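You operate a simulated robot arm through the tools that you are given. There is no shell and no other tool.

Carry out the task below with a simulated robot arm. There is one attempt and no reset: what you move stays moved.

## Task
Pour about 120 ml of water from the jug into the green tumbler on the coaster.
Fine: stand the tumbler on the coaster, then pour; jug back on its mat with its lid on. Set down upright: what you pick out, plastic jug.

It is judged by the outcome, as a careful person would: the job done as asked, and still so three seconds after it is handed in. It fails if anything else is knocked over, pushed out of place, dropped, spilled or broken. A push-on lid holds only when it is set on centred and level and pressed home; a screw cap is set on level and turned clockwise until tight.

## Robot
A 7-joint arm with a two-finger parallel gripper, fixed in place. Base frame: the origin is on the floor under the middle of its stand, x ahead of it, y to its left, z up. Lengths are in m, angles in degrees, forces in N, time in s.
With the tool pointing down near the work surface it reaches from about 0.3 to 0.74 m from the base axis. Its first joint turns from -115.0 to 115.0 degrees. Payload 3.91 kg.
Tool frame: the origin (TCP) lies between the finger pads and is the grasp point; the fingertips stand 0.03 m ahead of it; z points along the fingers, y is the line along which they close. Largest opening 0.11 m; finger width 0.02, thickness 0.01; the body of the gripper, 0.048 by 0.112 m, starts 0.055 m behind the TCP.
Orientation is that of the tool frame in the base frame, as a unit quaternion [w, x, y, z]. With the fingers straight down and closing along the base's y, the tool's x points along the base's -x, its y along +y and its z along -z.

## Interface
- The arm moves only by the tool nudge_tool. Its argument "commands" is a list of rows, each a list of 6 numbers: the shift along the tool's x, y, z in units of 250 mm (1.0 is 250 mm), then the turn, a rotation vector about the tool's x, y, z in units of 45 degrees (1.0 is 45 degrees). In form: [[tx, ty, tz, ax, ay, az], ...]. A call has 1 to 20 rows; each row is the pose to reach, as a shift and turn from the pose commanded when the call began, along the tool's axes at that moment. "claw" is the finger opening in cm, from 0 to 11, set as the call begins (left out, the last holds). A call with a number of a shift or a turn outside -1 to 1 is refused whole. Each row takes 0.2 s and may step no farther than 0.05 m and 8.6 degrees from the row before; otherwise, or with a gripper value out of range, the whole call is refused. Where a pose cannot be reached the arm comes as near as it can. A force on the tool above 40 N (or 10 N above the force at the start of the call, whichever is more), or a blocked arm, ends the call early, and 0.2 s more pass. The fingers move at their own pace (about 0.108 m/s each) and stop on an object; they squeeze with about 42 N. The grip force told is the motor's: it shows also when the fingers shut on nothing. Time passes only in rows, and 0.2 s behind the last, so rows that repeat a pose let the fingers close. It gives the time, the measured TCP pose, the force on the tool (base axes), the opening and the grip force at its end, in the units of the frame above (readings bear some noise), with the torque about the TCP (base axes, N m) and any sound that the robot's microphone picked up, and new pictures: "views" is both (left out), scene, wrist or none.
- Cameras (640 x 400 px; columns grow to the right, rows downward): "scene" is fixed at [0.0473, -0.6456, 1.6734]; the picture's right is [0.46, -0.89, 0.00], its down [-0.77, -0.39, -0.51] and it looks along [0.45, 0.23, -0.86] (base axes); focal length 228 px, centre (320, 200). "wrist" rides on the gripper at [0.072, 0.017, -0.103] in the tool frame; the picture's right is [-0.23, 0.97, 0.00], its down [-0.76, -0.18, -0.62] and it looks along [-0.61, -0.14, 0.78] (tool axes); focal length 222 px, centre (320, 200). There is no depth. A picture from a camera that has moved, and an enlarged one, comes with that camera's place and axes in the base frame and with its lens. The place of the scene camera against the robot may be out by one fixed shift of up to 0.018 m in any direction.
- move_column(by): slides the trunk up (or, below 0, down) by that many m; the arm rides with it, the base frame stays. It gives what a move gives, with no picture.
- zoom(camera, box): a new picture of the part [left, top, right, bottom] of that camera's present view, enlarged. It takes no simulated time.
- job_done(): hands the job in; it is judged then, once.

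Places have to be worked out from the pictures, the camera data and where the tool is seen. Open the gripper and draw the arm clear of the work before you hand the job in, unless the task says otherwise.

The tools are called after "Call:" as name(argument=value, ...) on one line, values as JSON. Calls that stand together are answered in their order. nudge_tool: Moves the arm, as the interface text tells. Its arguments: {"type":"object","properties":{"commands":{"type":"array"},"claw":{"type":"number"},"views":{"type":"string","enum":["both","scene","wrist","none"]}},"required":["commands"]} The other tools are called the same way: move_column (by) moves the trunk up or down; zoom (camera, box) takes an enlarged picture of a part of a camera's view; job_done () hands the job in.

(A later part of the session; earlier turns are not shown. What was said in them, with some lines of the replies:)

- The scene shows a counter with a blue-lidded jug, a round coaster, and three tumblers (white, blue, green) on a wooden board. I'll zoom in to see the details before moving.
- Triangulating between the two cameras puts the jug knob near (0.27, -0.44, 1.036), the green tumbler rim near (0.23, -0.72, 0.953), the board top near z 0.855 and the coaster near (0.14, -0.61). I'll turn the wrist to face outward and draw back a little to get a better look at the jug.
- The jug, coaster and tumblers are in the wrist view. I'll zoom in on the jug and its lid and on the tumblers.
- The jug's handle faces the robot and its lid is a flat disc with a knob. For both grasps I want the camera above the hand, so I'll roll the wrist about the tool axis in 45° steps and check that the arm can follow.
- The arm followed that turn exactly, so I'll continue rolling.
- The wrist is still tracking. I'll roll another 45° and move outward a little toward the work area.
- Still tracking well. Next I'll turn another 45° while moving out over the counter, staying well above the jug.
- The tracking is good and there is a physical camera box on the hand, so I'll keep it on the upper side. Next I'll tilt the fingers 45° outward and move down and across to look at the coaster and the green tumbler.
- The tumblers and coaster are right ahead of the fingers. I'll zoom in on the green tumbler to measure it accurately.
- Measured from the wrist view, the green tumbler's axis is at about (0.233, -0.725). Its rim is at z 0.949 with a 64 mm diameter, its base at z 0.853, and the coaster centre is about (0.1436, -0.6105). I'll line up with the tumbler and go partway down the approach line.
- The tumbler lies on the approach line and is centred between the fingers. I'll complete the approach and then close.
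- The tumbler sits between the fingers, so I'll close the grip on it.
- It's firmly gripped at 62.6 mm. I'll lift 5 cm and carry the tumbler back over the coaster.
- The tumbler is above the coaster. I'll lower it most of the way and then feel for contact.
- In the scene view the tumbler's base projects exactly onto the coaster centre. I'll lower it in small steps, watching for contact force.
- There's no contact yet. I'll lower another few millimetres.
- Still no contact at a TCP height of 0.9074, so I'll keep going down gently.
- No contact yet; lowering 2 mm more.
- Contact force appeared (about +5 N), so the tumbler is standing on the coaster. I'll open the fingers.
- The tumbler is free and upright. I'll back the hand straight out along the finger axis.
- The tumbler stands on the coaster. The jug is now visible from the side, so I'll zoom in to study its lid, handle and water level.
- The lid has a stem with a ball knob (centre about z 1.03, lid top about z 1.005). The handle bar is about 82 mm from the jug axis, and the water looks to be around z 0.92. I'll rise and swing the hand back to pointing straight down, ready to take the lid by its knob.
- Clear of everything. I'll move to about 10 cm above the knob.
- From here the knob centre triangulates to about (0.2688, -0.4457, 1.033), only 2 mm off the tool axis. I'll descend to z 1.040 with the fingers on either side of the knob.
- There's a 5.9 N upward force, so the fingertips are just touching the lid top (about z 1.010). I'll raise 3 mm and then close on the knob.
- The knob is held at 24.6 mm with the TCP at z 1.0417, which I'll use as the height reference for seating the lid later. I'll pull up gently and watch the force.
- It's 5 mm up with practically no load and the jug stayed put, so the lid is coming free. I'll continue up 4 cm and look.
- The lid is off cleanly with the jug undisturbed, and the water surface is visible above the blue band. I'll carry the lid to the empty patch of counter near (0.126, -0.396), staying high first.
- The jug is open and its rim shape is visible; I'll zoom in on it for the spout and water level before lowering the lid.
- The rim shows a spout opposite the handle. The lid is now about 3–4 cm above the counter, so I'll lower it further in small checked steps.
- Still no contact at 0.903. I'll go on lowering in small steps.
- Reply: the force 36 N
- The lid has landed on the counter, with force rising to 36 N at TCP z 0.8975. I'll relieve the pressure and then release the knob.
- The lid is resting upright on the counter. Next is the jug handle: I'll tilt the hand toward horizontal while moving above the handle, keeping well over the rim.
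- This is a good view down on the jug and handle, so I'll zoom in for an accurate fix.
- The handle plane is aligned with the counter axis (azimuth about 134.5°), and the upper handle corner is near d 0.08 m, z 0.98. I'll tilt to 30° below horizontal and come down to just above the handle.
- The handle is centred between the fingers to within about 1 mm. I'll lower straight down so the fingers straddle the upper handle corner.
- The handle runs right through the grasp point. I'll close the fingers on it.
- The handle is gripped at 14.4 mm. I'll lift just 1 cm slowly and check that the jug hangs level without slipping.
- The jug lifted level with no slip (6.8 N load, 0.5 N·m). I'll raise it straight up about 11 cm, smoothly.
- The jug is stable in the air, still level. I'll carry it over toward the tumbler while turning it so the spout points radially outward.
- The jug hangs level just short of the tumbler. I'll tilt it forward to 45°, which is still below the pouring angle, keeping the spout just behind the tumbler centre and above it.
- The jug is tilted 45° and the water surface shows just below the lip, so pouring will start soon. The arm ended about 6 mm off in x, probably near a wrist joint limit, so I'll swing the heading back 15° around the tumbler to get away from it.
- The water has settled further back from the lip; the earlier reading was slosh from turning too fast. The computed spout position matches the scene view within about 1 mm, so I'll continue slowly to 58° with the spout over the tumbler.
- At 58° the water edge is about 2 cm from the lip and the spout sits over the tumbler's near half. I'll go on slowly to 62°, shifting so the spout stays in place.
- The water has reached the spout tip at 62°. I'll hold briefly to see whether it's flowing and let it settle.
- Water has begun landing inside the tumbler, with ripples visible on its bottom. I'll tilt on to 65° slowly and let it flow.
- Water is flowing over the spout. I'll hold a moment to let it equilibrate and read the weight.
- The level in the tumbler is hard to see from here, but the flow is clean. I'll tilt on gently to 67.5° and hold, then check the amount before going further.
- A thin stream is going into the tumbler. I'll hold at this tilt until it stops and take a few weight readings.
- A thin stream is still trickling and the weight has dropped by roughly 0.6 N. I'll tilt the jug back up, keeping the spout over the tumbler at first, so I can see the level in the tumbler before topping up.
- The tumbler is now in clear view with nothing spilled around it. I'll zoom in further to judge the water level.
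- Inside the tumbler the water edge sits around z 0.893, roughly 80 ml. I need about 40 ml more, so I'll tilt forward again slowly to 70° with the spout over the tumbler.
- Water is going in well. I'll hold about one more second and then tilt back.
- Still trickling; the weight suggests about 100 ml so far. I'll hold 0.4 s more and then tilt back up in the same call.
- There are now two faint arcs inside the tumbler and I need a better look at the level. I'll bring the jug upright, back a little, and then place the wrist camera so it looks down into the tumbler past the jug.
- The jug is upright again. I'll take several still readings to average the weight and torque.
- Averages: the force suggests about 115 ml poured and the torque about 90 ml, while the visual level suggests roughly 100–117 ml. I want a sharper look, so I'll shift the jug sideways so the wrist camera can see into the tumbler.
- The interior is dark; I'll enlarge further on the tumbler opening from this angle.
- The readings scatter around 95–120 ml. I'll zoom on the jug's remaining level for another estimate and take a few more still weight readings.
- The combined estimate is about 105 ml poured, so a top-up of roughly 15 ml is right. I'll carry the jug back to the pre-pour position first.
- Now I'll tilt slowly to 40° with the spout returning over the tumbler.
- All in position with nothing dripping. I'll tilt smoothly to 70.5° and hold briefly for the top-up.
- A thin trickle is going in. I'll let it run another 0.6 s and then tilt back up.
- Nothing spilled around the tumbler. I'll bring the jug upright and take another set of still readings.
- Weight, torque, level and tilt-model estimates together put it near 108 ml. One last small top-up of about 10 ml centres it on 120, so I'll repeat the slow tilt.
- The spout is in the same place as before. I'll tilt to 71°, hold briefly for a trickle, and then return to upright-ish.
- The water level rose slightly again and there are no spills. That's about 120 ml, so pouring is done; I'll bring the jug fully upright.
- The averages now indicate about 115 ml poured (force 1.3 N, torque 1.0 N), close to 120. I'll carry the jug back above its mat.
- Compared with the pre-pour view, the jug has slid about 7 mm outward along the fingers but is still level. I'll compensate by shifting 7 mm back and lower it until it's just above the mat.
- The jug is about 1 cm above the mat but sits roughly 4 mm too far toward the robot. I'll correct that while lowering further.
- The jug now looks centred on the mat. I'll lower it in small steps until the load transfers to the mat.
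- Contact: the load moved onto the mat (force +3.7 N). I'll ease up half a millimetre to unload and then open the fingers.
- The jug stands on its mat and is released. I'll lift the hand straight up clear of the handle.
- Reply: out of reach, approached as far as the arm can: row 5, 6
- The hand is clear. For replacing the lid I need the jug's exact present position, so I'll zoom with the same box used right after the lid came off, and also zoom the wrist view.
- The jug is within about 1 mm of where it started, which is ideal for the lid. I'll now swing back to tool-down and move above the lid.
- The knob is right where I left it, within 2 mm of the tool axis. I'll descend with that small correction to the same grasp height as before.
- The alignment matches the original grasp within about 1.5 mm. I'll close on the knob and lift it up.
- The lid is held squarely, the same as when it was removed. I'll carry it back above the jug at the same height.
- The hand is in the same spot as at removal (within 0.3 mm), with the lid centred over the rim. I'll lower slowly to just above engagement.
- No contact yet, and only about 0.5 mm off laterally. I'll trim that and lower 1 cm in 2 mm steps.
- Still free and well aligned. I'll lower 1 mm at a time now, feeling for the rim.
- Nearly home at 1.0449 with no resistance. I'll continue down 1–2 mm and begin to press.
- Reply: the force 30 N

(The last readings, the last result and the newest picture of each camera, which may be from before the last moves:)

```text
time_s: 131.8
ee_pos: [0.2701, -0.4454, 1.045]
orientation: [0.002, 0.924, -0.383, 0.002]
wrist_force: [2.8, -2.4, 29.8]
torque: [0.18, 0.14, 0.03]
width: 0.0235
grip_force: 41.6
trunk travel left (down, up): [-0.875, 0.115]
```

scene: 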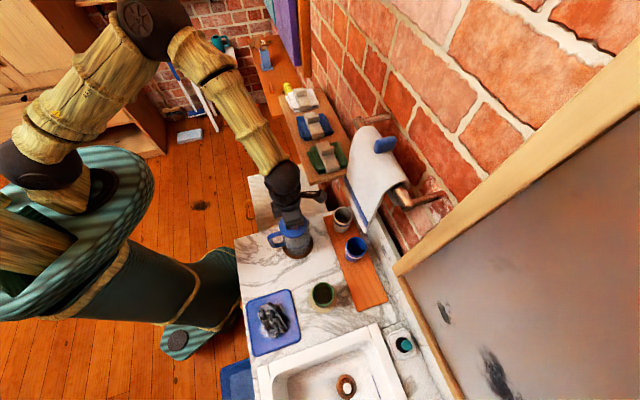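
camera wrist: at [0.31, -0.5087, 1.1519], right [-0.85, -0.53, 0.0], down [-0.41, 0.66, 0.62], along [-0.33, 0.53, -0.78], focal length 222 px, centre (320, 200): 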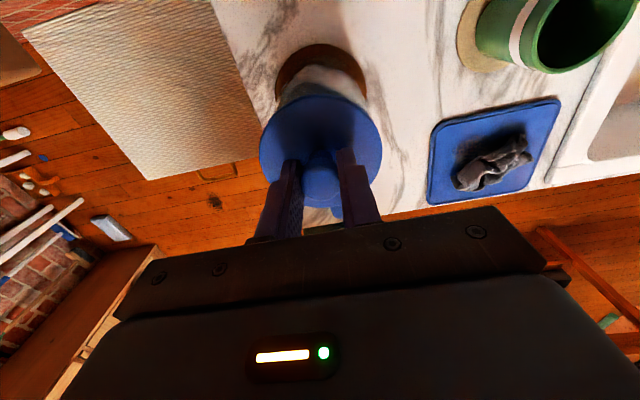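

The lid has met the rim and carries about 30 N with the reaction nearly centred. I'll press a little harder, close to 40 N, to push it fully home.

Call:
nudge_tool(commands=[[0, 0, 0.002, 0, 0, 0], [0, 0, 0.003, 0, 0, 0], [0, 0, 0.003, 0, 0, 0]], views="both")

Call:
zoom(camera="scene", box=[265, 190, 325, 250])

Call:
zoom(camera="wrist", box=[220, 20, 420, 200])

```text
time_s: 132.4
ee_pos: [0.2708, -0.4469, 1.0456]
orientation: [0.002, 0.924, -0.383, 0.002]
wrist_force: [-1.3, 4.8, 16.7]
torque: [0.53, 0.42, -0.11]
width: 0.0233
grip_force: 42.4
trunk travel left (down, up): [-0.875, 0.115]
stopped in row 2: the force on the tool passed its limit at 41 N (the readings are from after the stop); the commanded pose is now the measured one
camera wrist: at [0.3093, -0.5084, 1.1474], right [-0.85, -0.53, 0.0], down [-0.41, 0.67, 0.62], along [-0.33, 0.53, -0.79], focal length 222 px, centre (320, 200)
```

scene: 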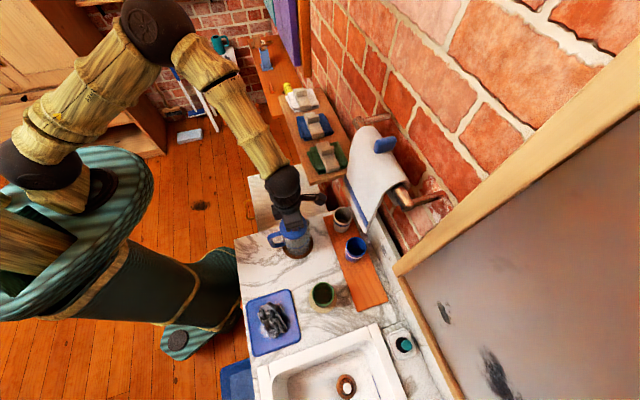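
wrist: 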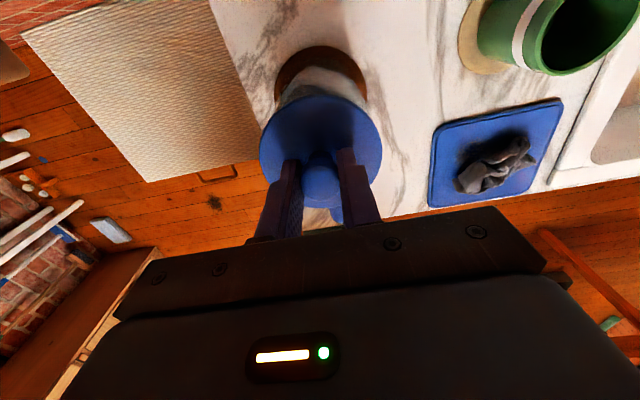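

```text
6.67 times, centred on (295, 220) of scene
camera zoom: at [0.0473, -0.6456, 1.6734], right [0.46, -0.89, 0.0], down [-0.77, -0.39, -0.51], along [0.45, 0.23, -0.86], focal length 1518 px, centre (487, 67)
```

zoom: 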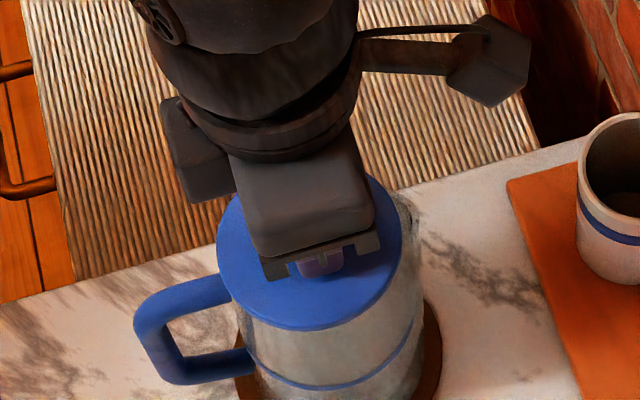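

```text
2.22 times, centred on (320, 110) of wrist
camera zoom: at [0.3093, -0.5084, 1.1474], right [-0.85, -0.53, 0.0], down [-0.41, 0.67, 0.62], along [-0.33, 0.53, -0.79], focal length 494 px, centre (320, 400)
```

zoom: 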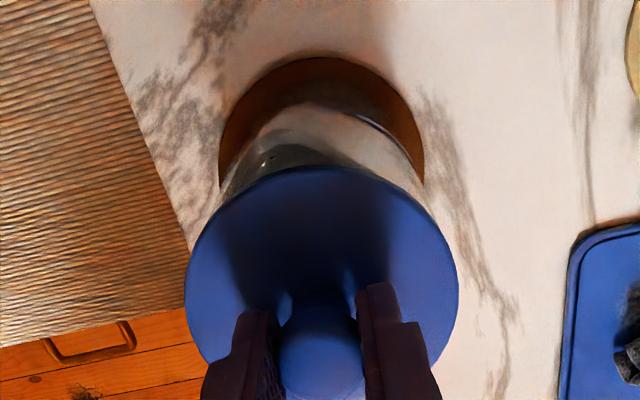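

The force limit was reached, with the reaction toward the handle side, so the lid may not be perfectly level in my grip. I'll release the knob so it can self-level, then press evenly with the two open fingertips on the lid disc.

Call:
nudge_tool(commands=[[0, 0, 0, 0, 0, 0], [0, 0, 0, 0, 0, 0], [0, 0, 0, 0, 0, 0]], claw=6, views="both")

Call:
zoom(camera="wrist", box=[220, 20, 420, 200])

Call:
zoom(camera="scene", box=[265, 190, 325, 250])

```text
time_s: 133.2
ee_pos: [0.27, -0.4485, 1.0439]
orientation: [0.002, 0.924, -0.383, 0.001]
wrist_force: [0.3, 0.6, 0.4]
torque: [-0.02, 0.01, 0.01]
width: 0.0598
grip_force: 0.0
trunk travel left (down, up): [-0.875, 0.115]
camera wrist: at [0.3104, -0.5097, 1.1454], right [-0.85, -0.53, 0.0], down [-0.41, 0.67, 0.62], along [-0.33, 0.53, -0.78], focal length 222 px, centre (320, 200)
```

scene: 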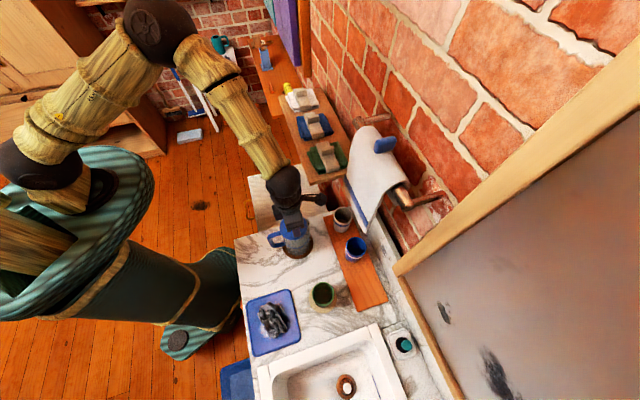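
wrist: 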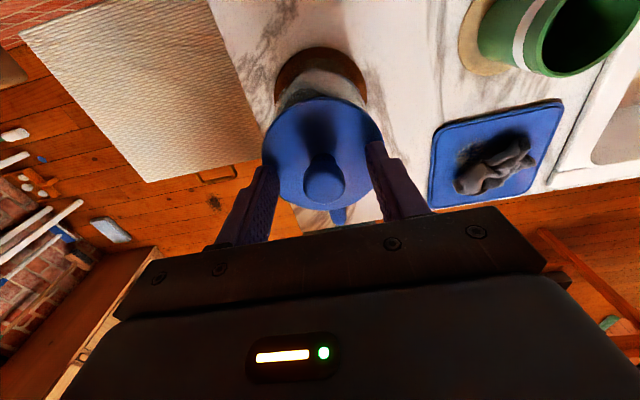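

```text
2.22 times, centred on (320, 110) of wrist
camera zoom: at [0.3104, -0.5097, 1.1454], right [-0.85, -0.53, 0.0], down [-0.41, 0.67, 0.62], along [-0.33, 0.53, -0.78], focal length 494 px, centre (320, 400)
```

zoom: 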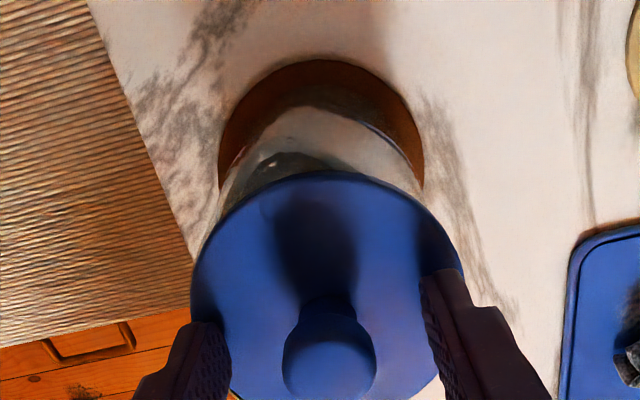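

```text
6.67 times, centred on (295, 220) of scene
camera zoom: at [0.0473, -0.6456, 1.6734], right [0.46, -0.89, 0.0], down [-0.77, -0.39, -0.51], along [0.45, 0.23, -0.86], focal length 1518 px, centre (487, 67)
```

zoom: 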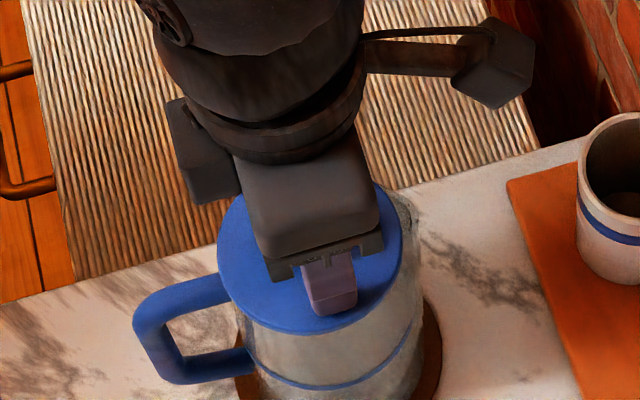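

The lid rests on the jug with the knob centred between the open fingers. Now I'll lower the two fingertips onto the lid disc and press evenly.

Call:
nudge_tool(commands=[[0, 0, 0.004, 0, 0, 0], [0, 0, 0.006, 0, 0, 0], [0, 0, 0.006, 0, 0, 0]], views="none")

Call:
nudge_tool(commands=[[0, 0, 0.004, 0, 0, 0], [0, 0, 0.006, 0, 0, 0], [0, 0, 0.006, 0, 0, 0]], views="none")

```text
time_s: 134.0
ee_pos: [0.2711, -0.447, 1.0417]
orientation: [0.001, 0.924, -0.383, 0.0]
wrist_force: [-0.3, -0.1, 0.1]
torque: [0.02, 0.01, -0.03]
width: 0.0598
grip_force: 0.0
trunk travel left (down, up): [-0.875, 0.115]
```

```text
time_s: 134.8
ee_pos: [0.2698, -0.4477, 1.04]
orientation: [0.002, 0.924, -0.382, 0.002]
wrist_force: [-0.4, 0.1, 0.4]
torque: [-0.02, -0.01, -0.03]
width: 0.0601
grip_force: 0.1
trunk travel left (down, up): [-0.875, 0.115]
```

There's no contact at 1.0400, where the lid top was first touched originally, so the lid is at least as low as it was. I'll continue down to press.

Call:
nudge_tool(commands=[[0, 0, 0.004, 0, 0, 0], [0, 0, 0.006, 0, 0, 0], [0, 0, 0.006, 0, 0, 0]], views="none")

Call:
nudge_tool(commands=[[0, 0, 0.004, 0, 0, 0], [0, 0, 0.006, 0, 0, 0], [0, 0, 0.006, 0, 0, 0]], views="wrist")

Call:
zoom(camera="wrist", box=[220, 60, 420, 240])

```text
time_s: 135.6
ee_pos: [0.2706, -0.4474, 1.0403]
orientation: [0.002, 0.924, -0.382, 0.003]
wrist_force: [0.6, -0.5, 10.6]
torque: [0.13, -0.1, 0.0]
width: 0.0601
grip_force: 0.0
trunk travel left (down, up): [-0.875, 0.115]
```

```text
time_s: 136.4
ee_pos: [0.2697, -0.4479, 1.0396]
orientation: [0.003, 0.924, -0.383, 0.003]
wrist_force: [2.7, -1.2, 29.9]
torque: [0.24, -0.26, -0.04]
width: 0.0603
grip_force: 0.0
trunk travel left (down, up): [-0.875, 0.115]
camera wrist: at [0.3098, -0.509, 1.1426], right [-0.85, -0.53, 0.0], down [-0.42, 0.67, 0.62], along [-0.33, 0.52, -0.79], focal length 222 px, centre (320, 200)
```

wrist: 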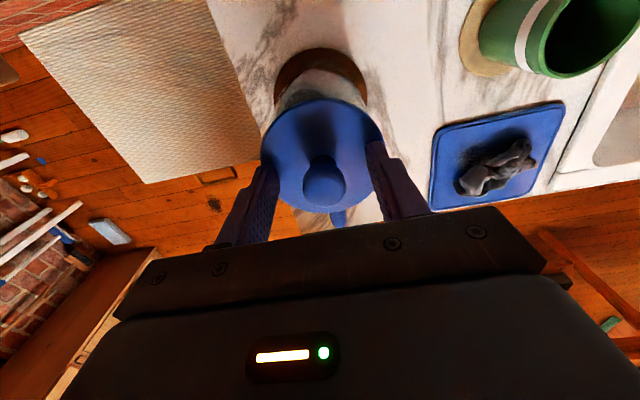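

```text
2.22 times, centred on (320, 150) of wrist
camera zoom: at [0.3098, -0.509, 1.1426], right [-0.85, -0.53, 0.0], down [-0.42, 0.67, 0.62], along [-0.33, 0.52, -0.79], focal length 494 px, centre (320, 311)
```

zoom: 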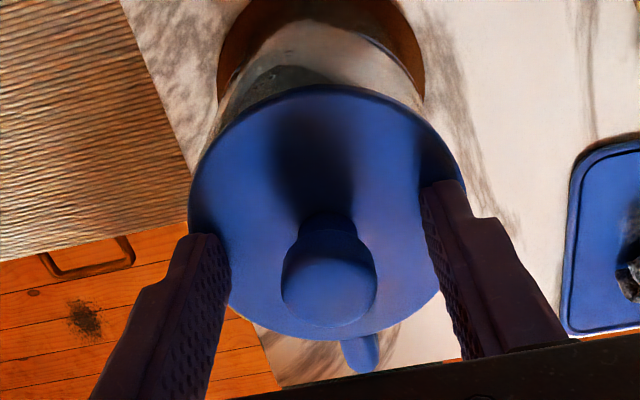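

The fingertips meet the lid at the same height as when it was originally seated (about 1.0103), with 30 N on it. I'll press once more up to the force limit to be sure it's home, then back off.

Call:
nudge_tool(commands=[[0, 0, 0.002, 0, 0, 0], [0, 0, 0.003, 0, 0, 0], [0, 0, 0.003, 0, 0, 0]], views="none")

Call:
nudge_tool(commands=[[0, 0, -0.012, 0, 0, 0], [0, 0, -0.012, 0, 0, 0]], views="both")

Call:
zoom(camera="scene", box=[265, 190, 325, 250])

Call:
zoom(camera="wrist", box=[220, 60, 420, 240])

```text
time_s: 136.9
ee_pos: [0.2713, -0.4483, 1.0402]
orientation: [0.004, 0.924, -0.383, 0.005]
wrist_force: [-0.8, 4.8, 16.8]
torque: [0.43, -0.11, 0.02]
width: 0.06
grip_force: 0.7
trunk travel left (down, up): [-0.875, 0.115]
stopped in row 2: the force on the tool passed its limit at 41 N (the readings are from after the stop); the commanded pose is now the measured one
```

```text
time_s: 137.6
ee_pos: [0.2707, -0.4494, 1.0408]
orientation: [0.003, 0.924, -0.383, 0.002]
wrist_force: [-0.8, -0.1, -0.3]
torque: [0.01, 0.02, 0.0]
width: 0.0599
grip_force: 0.1
trunk travel left (down, up): [-0.875, 0.115]
camera wrist: at [0.3105, -0.5103, 1.1433], right [-0.85, -0.53, 0.0], down [-0.41, 0.67, 0.62], along [-0.33, 0.52, -0.79], focal length 222 px, centre (320, 200)
```

scene: 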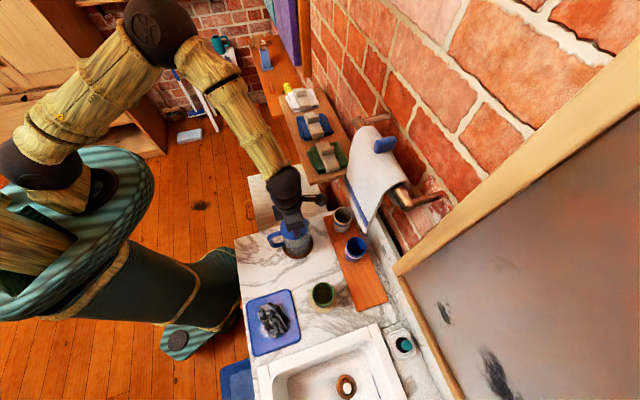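
wrist: 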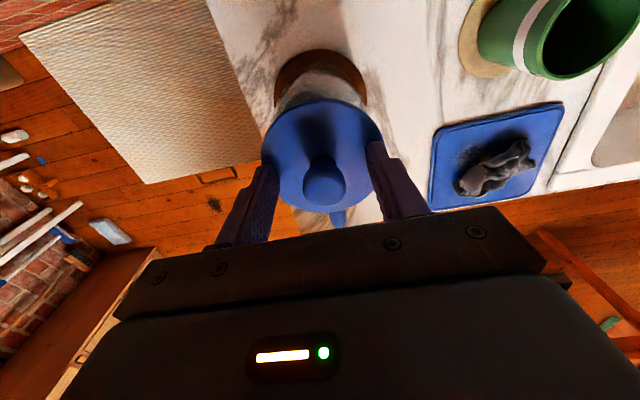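

```text
6.67 times, centred on (295, 220) of scene
camera zoom: at [0.0473, -0.6456, 1.6734], right [0.46, -0.89, 0.0], down [-0.77, -0.39, -0.51], along [0.45, 0.23, -0.86], focal length 1518 px, centre (487, 67)
```

zoom: 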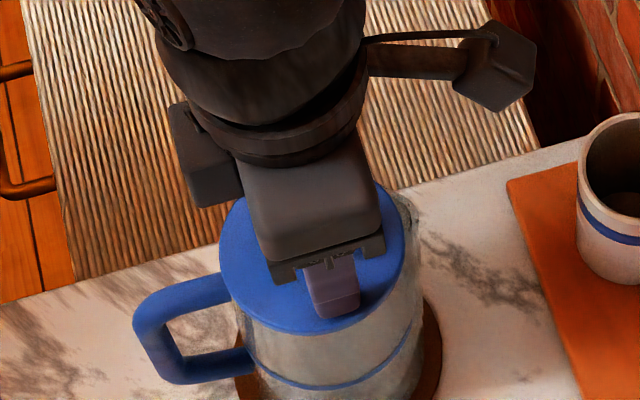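

```text
2.22 times, centred on (320, 150) of wrist
camera zoom: at [0.3105, -0.5103, 1.1433], right [-0.85, -0.53, 0.0], down [-0.41, 0.67, 0.62], along [-0.33, 0.52, -0.79], focal length 494 px, centre (320, 311)
```

zoom: 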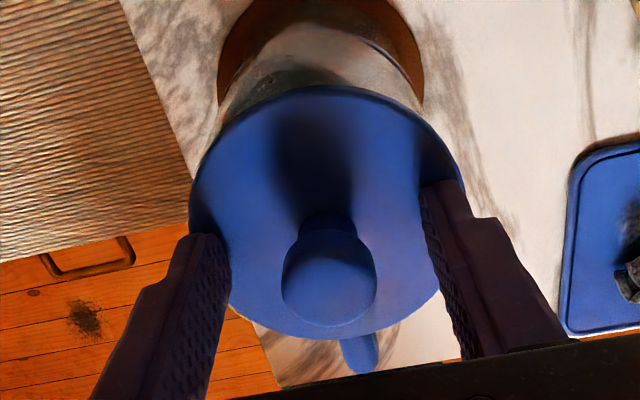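

I've pressed to 41 N and backed off. Now I'll raise the hand straight up, clear of the knob, and check the lid from a distance.

Call:
nudge_tool(commands=[[0, 0, -0.05, 0, 0, 0], [0, 0, -0.15, 0, 0, 0], [0, 0, -0.28, 0, 0, 0], [0, 0, -0.4, 0, 0, 0], [0, 0, -0.4, 0, 0, 0]], views="both")

Call:
zoom(camera="wrist", box=[240, 60, 400, 220])

Call:
zoom(camera="scene", box=[265, 190, 325, 250])

```text
time_s: 138.8
ee_pos: [0.2721, -0.4492, 1.1419]
orientation: [0.003, 0.924, -0.383, 0.002]
wrist_force: [-0.1, -1.2, 0.4]
torque: [0.01, 0.0, 0.02]
width: 0.0598
grip_force: 0.0
trunk travel left (down, up): [-0.875, 0.115]
camera wrist: at [0.3103, -0.5097, 1.2441], right [-0.85, -0.53, 0.0], down [-0.42, 0.67, 0.62], along [-0.33, 0.52, -0.79], focal length 222 px, centre (320, 200)
```

scene: 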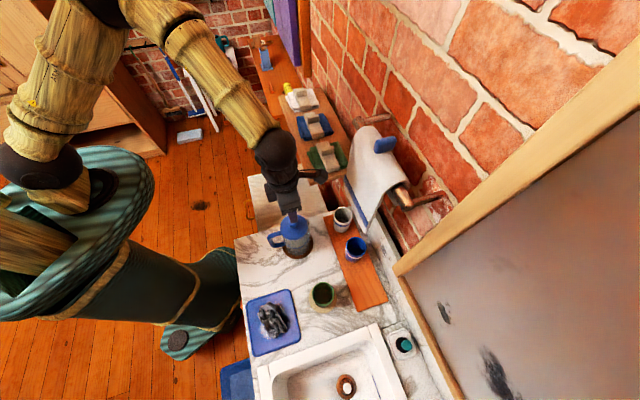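
wrist: 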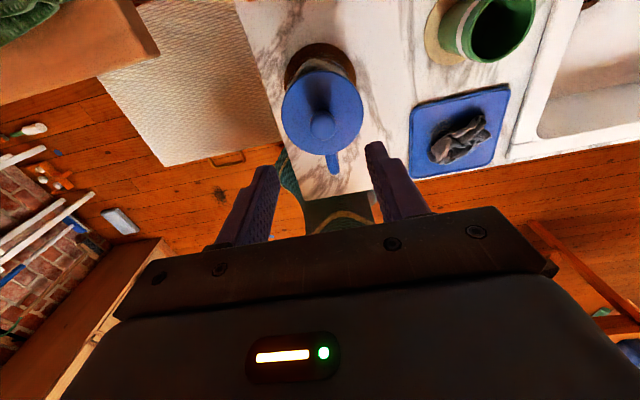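

```text
2.50 times, centred on (320, 140) of wrist
camera zoom: at [0.3103, -0.5097, 1.2441], right [-0.85, -0.53, 0.0], down [-0.42, 0.67, 0.62], along [-0.33, 0.52, -0.79], focal length 555 px, centre (320, 350)
```

zoom: 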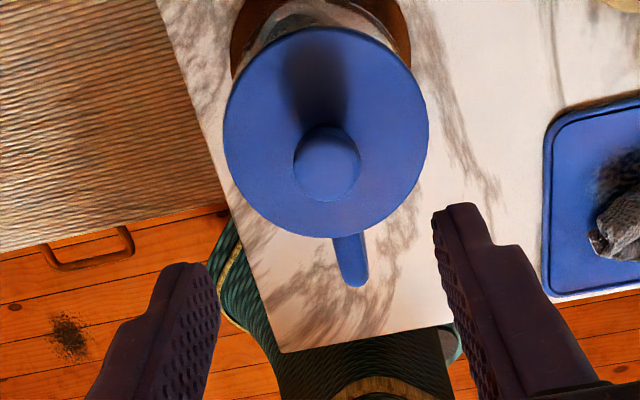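

```text
6.67 times, centred on (295, 220) of scene
camera zoom: at [0.0473, -0.6456, 1.6734], right [0.46, -0.89, 0.0], down [-0.77, -0.39, -0.51], along [0.45, 0.23, -0.86], focal length 1518 px, centre (487, 67)
```

zoom: 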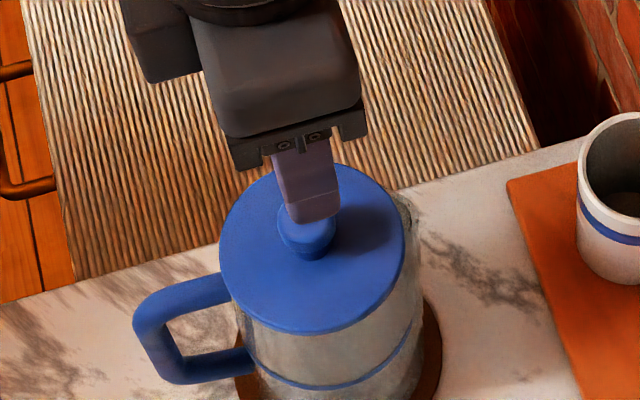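

The lid sits flush and centred. I'll go to a lower side viewpoint, the same one used earlier, to confirm the lid is level all round and to see the tumbler's water level.

Call:
nudge_tool(commands=[[-0.0702, 0.1385, -0.03, 0, 0, 0], [-0.1404, 0.2769, -0.03, 0, 0, 0], [-0.2106, 0.4154, -0.03, 0, 0, 0], [-0.2808, 0.5538, -0.03, 0, 0, 0], [-0.351, 0.6923, -0.03, 0, 0, 0], [-0.4212, 0.8307, -0.027, 0, 0, 0], [-0.4212, 0.8307, -0.027, 0, 0, 0]], claw=9, views="none")

Call:
nudge_tool(commands=[[0, 0, 0.08, 0, 0.167, 0], [0, 0, 0.16, 0, 0.333, 0], [0, 0, 0.24, 0, 0.5, 0], [0, 0, 0.32, 0, 0.667, 0], [0, 0, 0.4, 0, 0.833, 0], [0, 0, 0.48, 0, 1.0, 0], [0, 0, 0.48, 0, 1.0, 0]], views="both")

Call:
zoom(camera="wrist", box=[0, 60, 240, 230])

Call:
zoom(camera="wrist", box=[270, 30, 370, 160])

Call:
zoom(camera="scene", box=[255, 200, 335, 270])

```text
time_s: 140.3
ee_pos: [0.0499, -0.5217, 1.1479]
orientation: [0.003, 0.924, -0.383, 0.003]
wrist_force: [0.0, 0.7, -0.6]
torque: [0.03, 0.02, -0.01]
width: 0.09
grip_force: 0.0
trunk travel left (down, up): [-0.875, 0.115]
```

```text
time_s: 141.9
ee_pos: [0.0498, -0.5217, 1.0279]
orientation: [0.149, 0.852, -0.352, 0.358]
wrist_force: [-1.2, 0.2, -0.7]
torque: [0.0, -0.03, -0.02]
width: 0.0904
grip_force: 0.1
trunk travel left (down, up): [-0.875, 0.115]
camera wrist: at [0.0227, -0.5156, 1.151], right [-0.8, -0.58, -0.16], down [-0.57, 0.82, -0.11], along [0.19, 0.0, -0.98], focal length 222 px, centre (320, 200)
```

scene: 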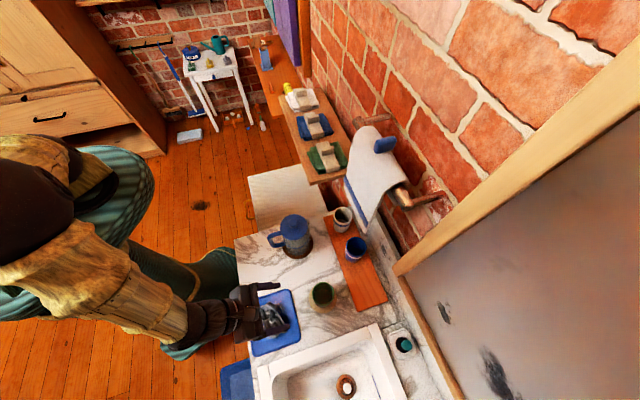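
wrist: 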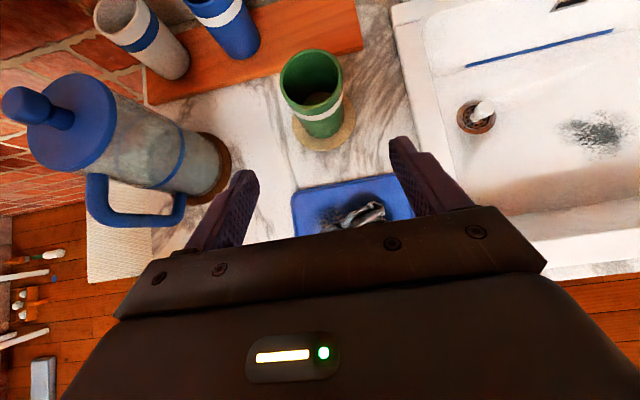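

```text
2.35 times, centred on (120, 145) of wrist
camera zoom: at [0.0227, -0.5156, 1.151], right [-0.8, -0.58, -0.16], down [-0.57, 0.82, -0.11], along [0.19, 0.0, -0.98], focal length 523 px, centre (791, 329)
```

zoom: 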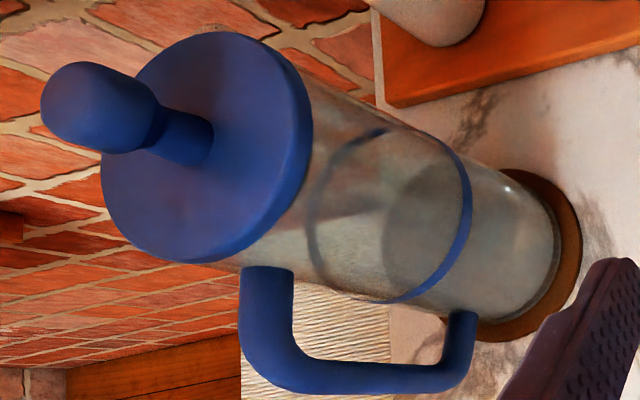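

```text
3.08 times, centred on (320, 95) of wrist
camera zoom: at [0.0227, -0.5156, 1.151], right [-0.8, -0.58, -0.16], down [-0.57, 0.82, -0.11], along [0.19, 0.0, -0.98], focal length 684 px, centre (320, 523)
```

zoom: 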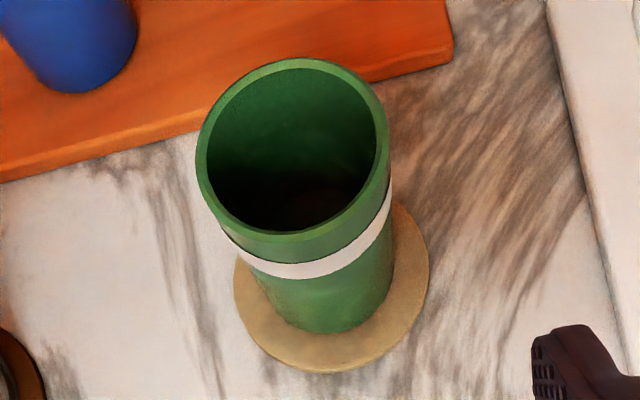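

```text
5.71 times, centred on (295, 235) of scene
camera zoom: at [0.0473, -0.6456, 1.6734], right [0.46, -0.89, 0.0], down [-0.77, -0.39, -0.51], along [0.45, 0.23, -0.86], focal length 1302 px, centre (463, 0)
```

zoom: 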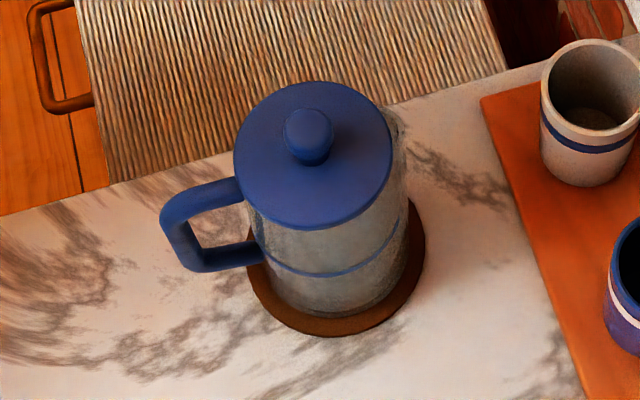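

From the side the lid matches its original position: flush and level. I'll zoom closer into the tumbler from this angle.

Call:
zoom(camera="wrist", box=[290, 45, 340, 110])

Call:
zoom(camera="scene", box=[312, 280, 336, 304])

Call:
zoom(camera="wrist", box=[120, 110, 220, 200])

```text
6.15 times, centred on (315, 78) of wrist
camera zoom: at [0.0227, -0.5156, 1.151], right [-0.8, -0.58, -0.16], down [-0.57, 0.82, -0.11], along [0.19, 0.0, -0.98], focal length 1367 px, centre (351, 954)
```

zoom: 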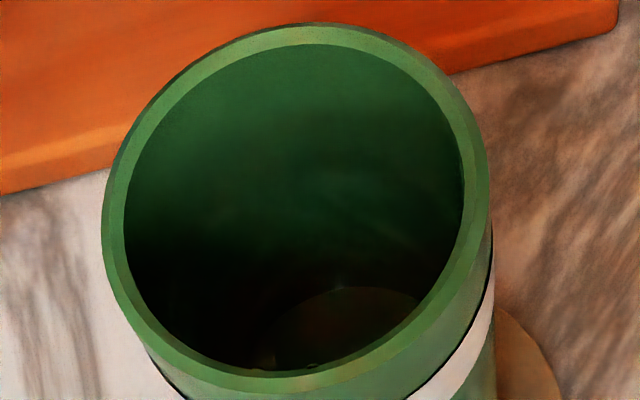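

```text
16.00 times, centred on (324, 292) of scene
camera zoom: at [0.0473, -0.6456, 1.6734], right [0.46, -0.89, 0.0], down [-0.77, -0.39, -0.51], along [0.45, 0.23, -0.86], focal length 3644 px, centre (256, -1272)
```

zoom: 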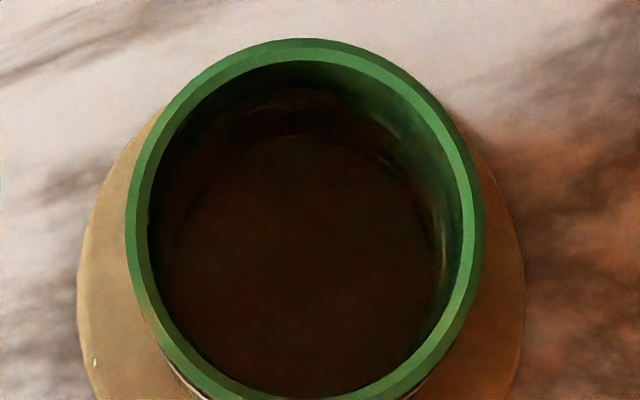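

```text
4.44 times, centred on (170, 155) of wrist
camera zoom: at [0.0227, -0.5156, 1.151], right [-0.8, -0.58, -0.16], down [-0.57, 0.82, -0.11], along [0.19, 0.0, -0.98], focal length 987 px, centre (987, 400)
```

zoom: 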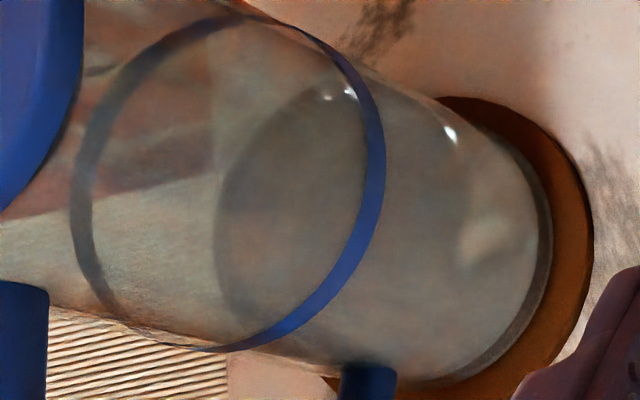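

Everything agrees at close to 120 ml: force ~130, torque ~105, jug level ~120, tumbler level ~113. The tumbler is centred on the coaster, and the jug is on its mat with the lid on. I'll now draw the arm clear.

Call:
nudge_tool(commands=[[0.0565, 0, -0.0565, 0, -0.167, 0], [0.113, 0, -0.113, 0, -0.333, 0], [0.1695, 0, -0.1695, 0, -0.5, 0], [0.226, 0, -0.226, 0, -0.667, 0], [0.2825, 0, -0.2825, 0, -0.833, 0], [0.339, 0, -0.339, 0, -1.0, 0], [0.339, 0, -0.339, 0, -1.0, 0]], claw=11, views="none")

Call:
nudge_tool(commands=[[-0.06, 0, -0.1, 0, 0, 0], [-0.12, 0, -0.2, 0, 0, 0], [-0.2, 0, -0.3, 0, 0, 0], [-0.3, 0, -0.4, 0, 0, 0], [-0.4, 0, -0.48, 0, 0, 0], [-0.4, 0, -0.48, 0, 0, 0]], views="both")

Call:
zoom(camera="scene", box=[230, 190, 430, 315])

Call:
zoom(camera="scene", box=[220, 270, 428, 400])

```text
time_s: 143.6
ee_pos: [0.0484, -0.5211, 1.1484]
orientation: [0.003, 0.924, -0.383, 0.002]
wrist_force: [0.0, 0.3, 1.1]
torque: [-0.01, 0.0, 0.03]
width: 0.11
grip_force: 0.0
trunk travel left (down, up): [-0.875, 0.115]
```

```text
time_s: 144.9
ee_pos: [-0.022, -0.4504, 1.2663]
orientation: [0.004, 0.924, -0.383, 0.003]
wrist_force: [0.1, 0.0, -0.3]
torque: [0.02, 0.01, -0.01]
width: 0.1099
grip_force: 0.2
trunk travel left (down, up): [-0.875, 0.115]
camera wrist: at [0.0175, -0.5114, 1.3691], right [-0.85, -0.53, 0.0], down [-0.42, 0.67, 0.62], along [-0.33, 0.52, -0.79], focal length 222 px, centre (320, 200)
```

scene: 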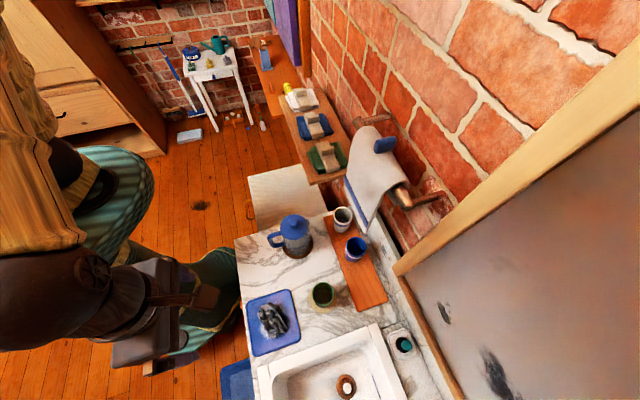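
wrist: 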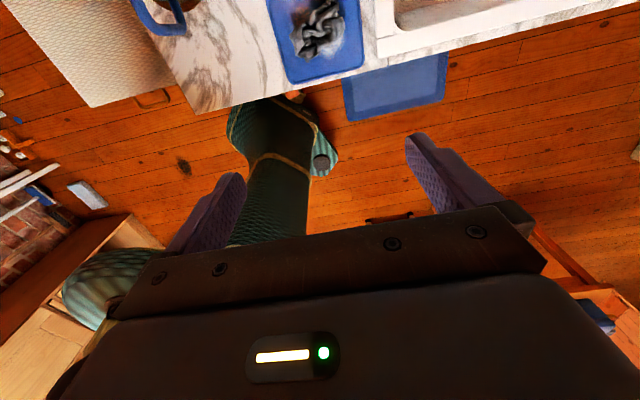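

```text
3.20 times, centred on (330, 252) of scene
camera zoom: at [0.0473, -0.6456, 1.6734], right [0.46, -0.89, 0.0], down [-0.77, -0.39, -0.51], along [0.45, 0.23, -0.86], focal length 729 px, centre (288, 32)
```

zoom: 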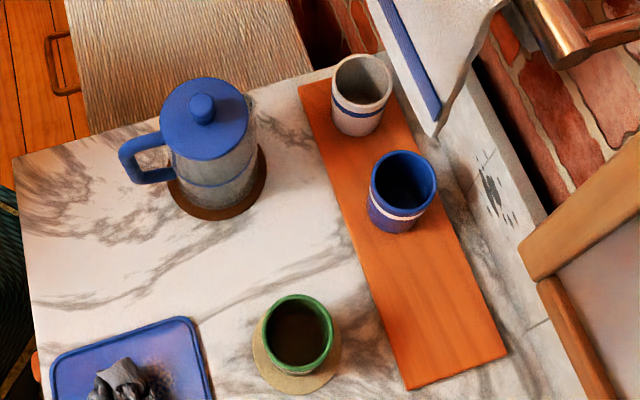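

```text
3.08 times, centred on (324, 335) of scene
camera zoom: at [0.0473, -0.6456, 1.6734], right [0.46, -0.89, 0.0], down [-0.77, -0.39, -0.51], along [0.45, 0.23, -0.86], focal length 701 px, centre (308, -215)
```

zoom: 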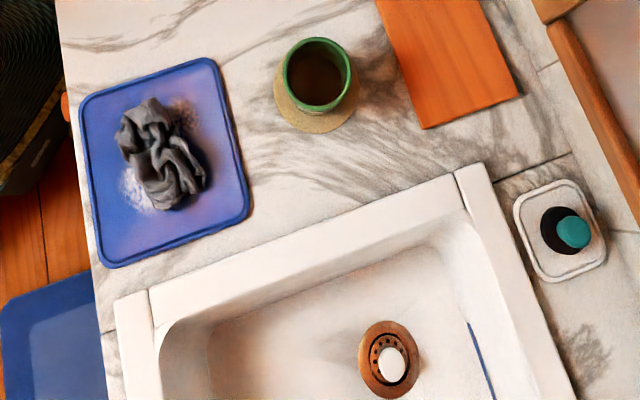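

The tumbler is on the coaster with the water, and the lidded jug is on its mat. Everything else is undisturbed, there are no spills, and the arm is clear with the gripper open. I'll hand the job in.

Call:
job_done()

```text
The job is handed in.
```

I stood the green tumbler on the coaster and poured about 120 ml of water into it. The jug is back on its mat with its lid on.

- **Amount poured:** my estimates ranged from about 105 to 130 ml. They came from the drop in the jug's weight, the torque on the wrist, and the water levels in the jug and tumbler. I poured in four stages and checked between them.
- **Jug:** it slid about 7 mm along the fingers while I poured, so I corrected for that when setting it down. It is upright and within about 1 mm of where it started.
- **Lid:** I pressed it down twice, to about 41 N each time. Afterwards its top was at the same height as before I removed it, and it looked centred and level. I did not pull on it to test that it holds.
- **Everything else:** I saw no spills, and nothing else was moved. The gripper is open and the arm is clear of the work.
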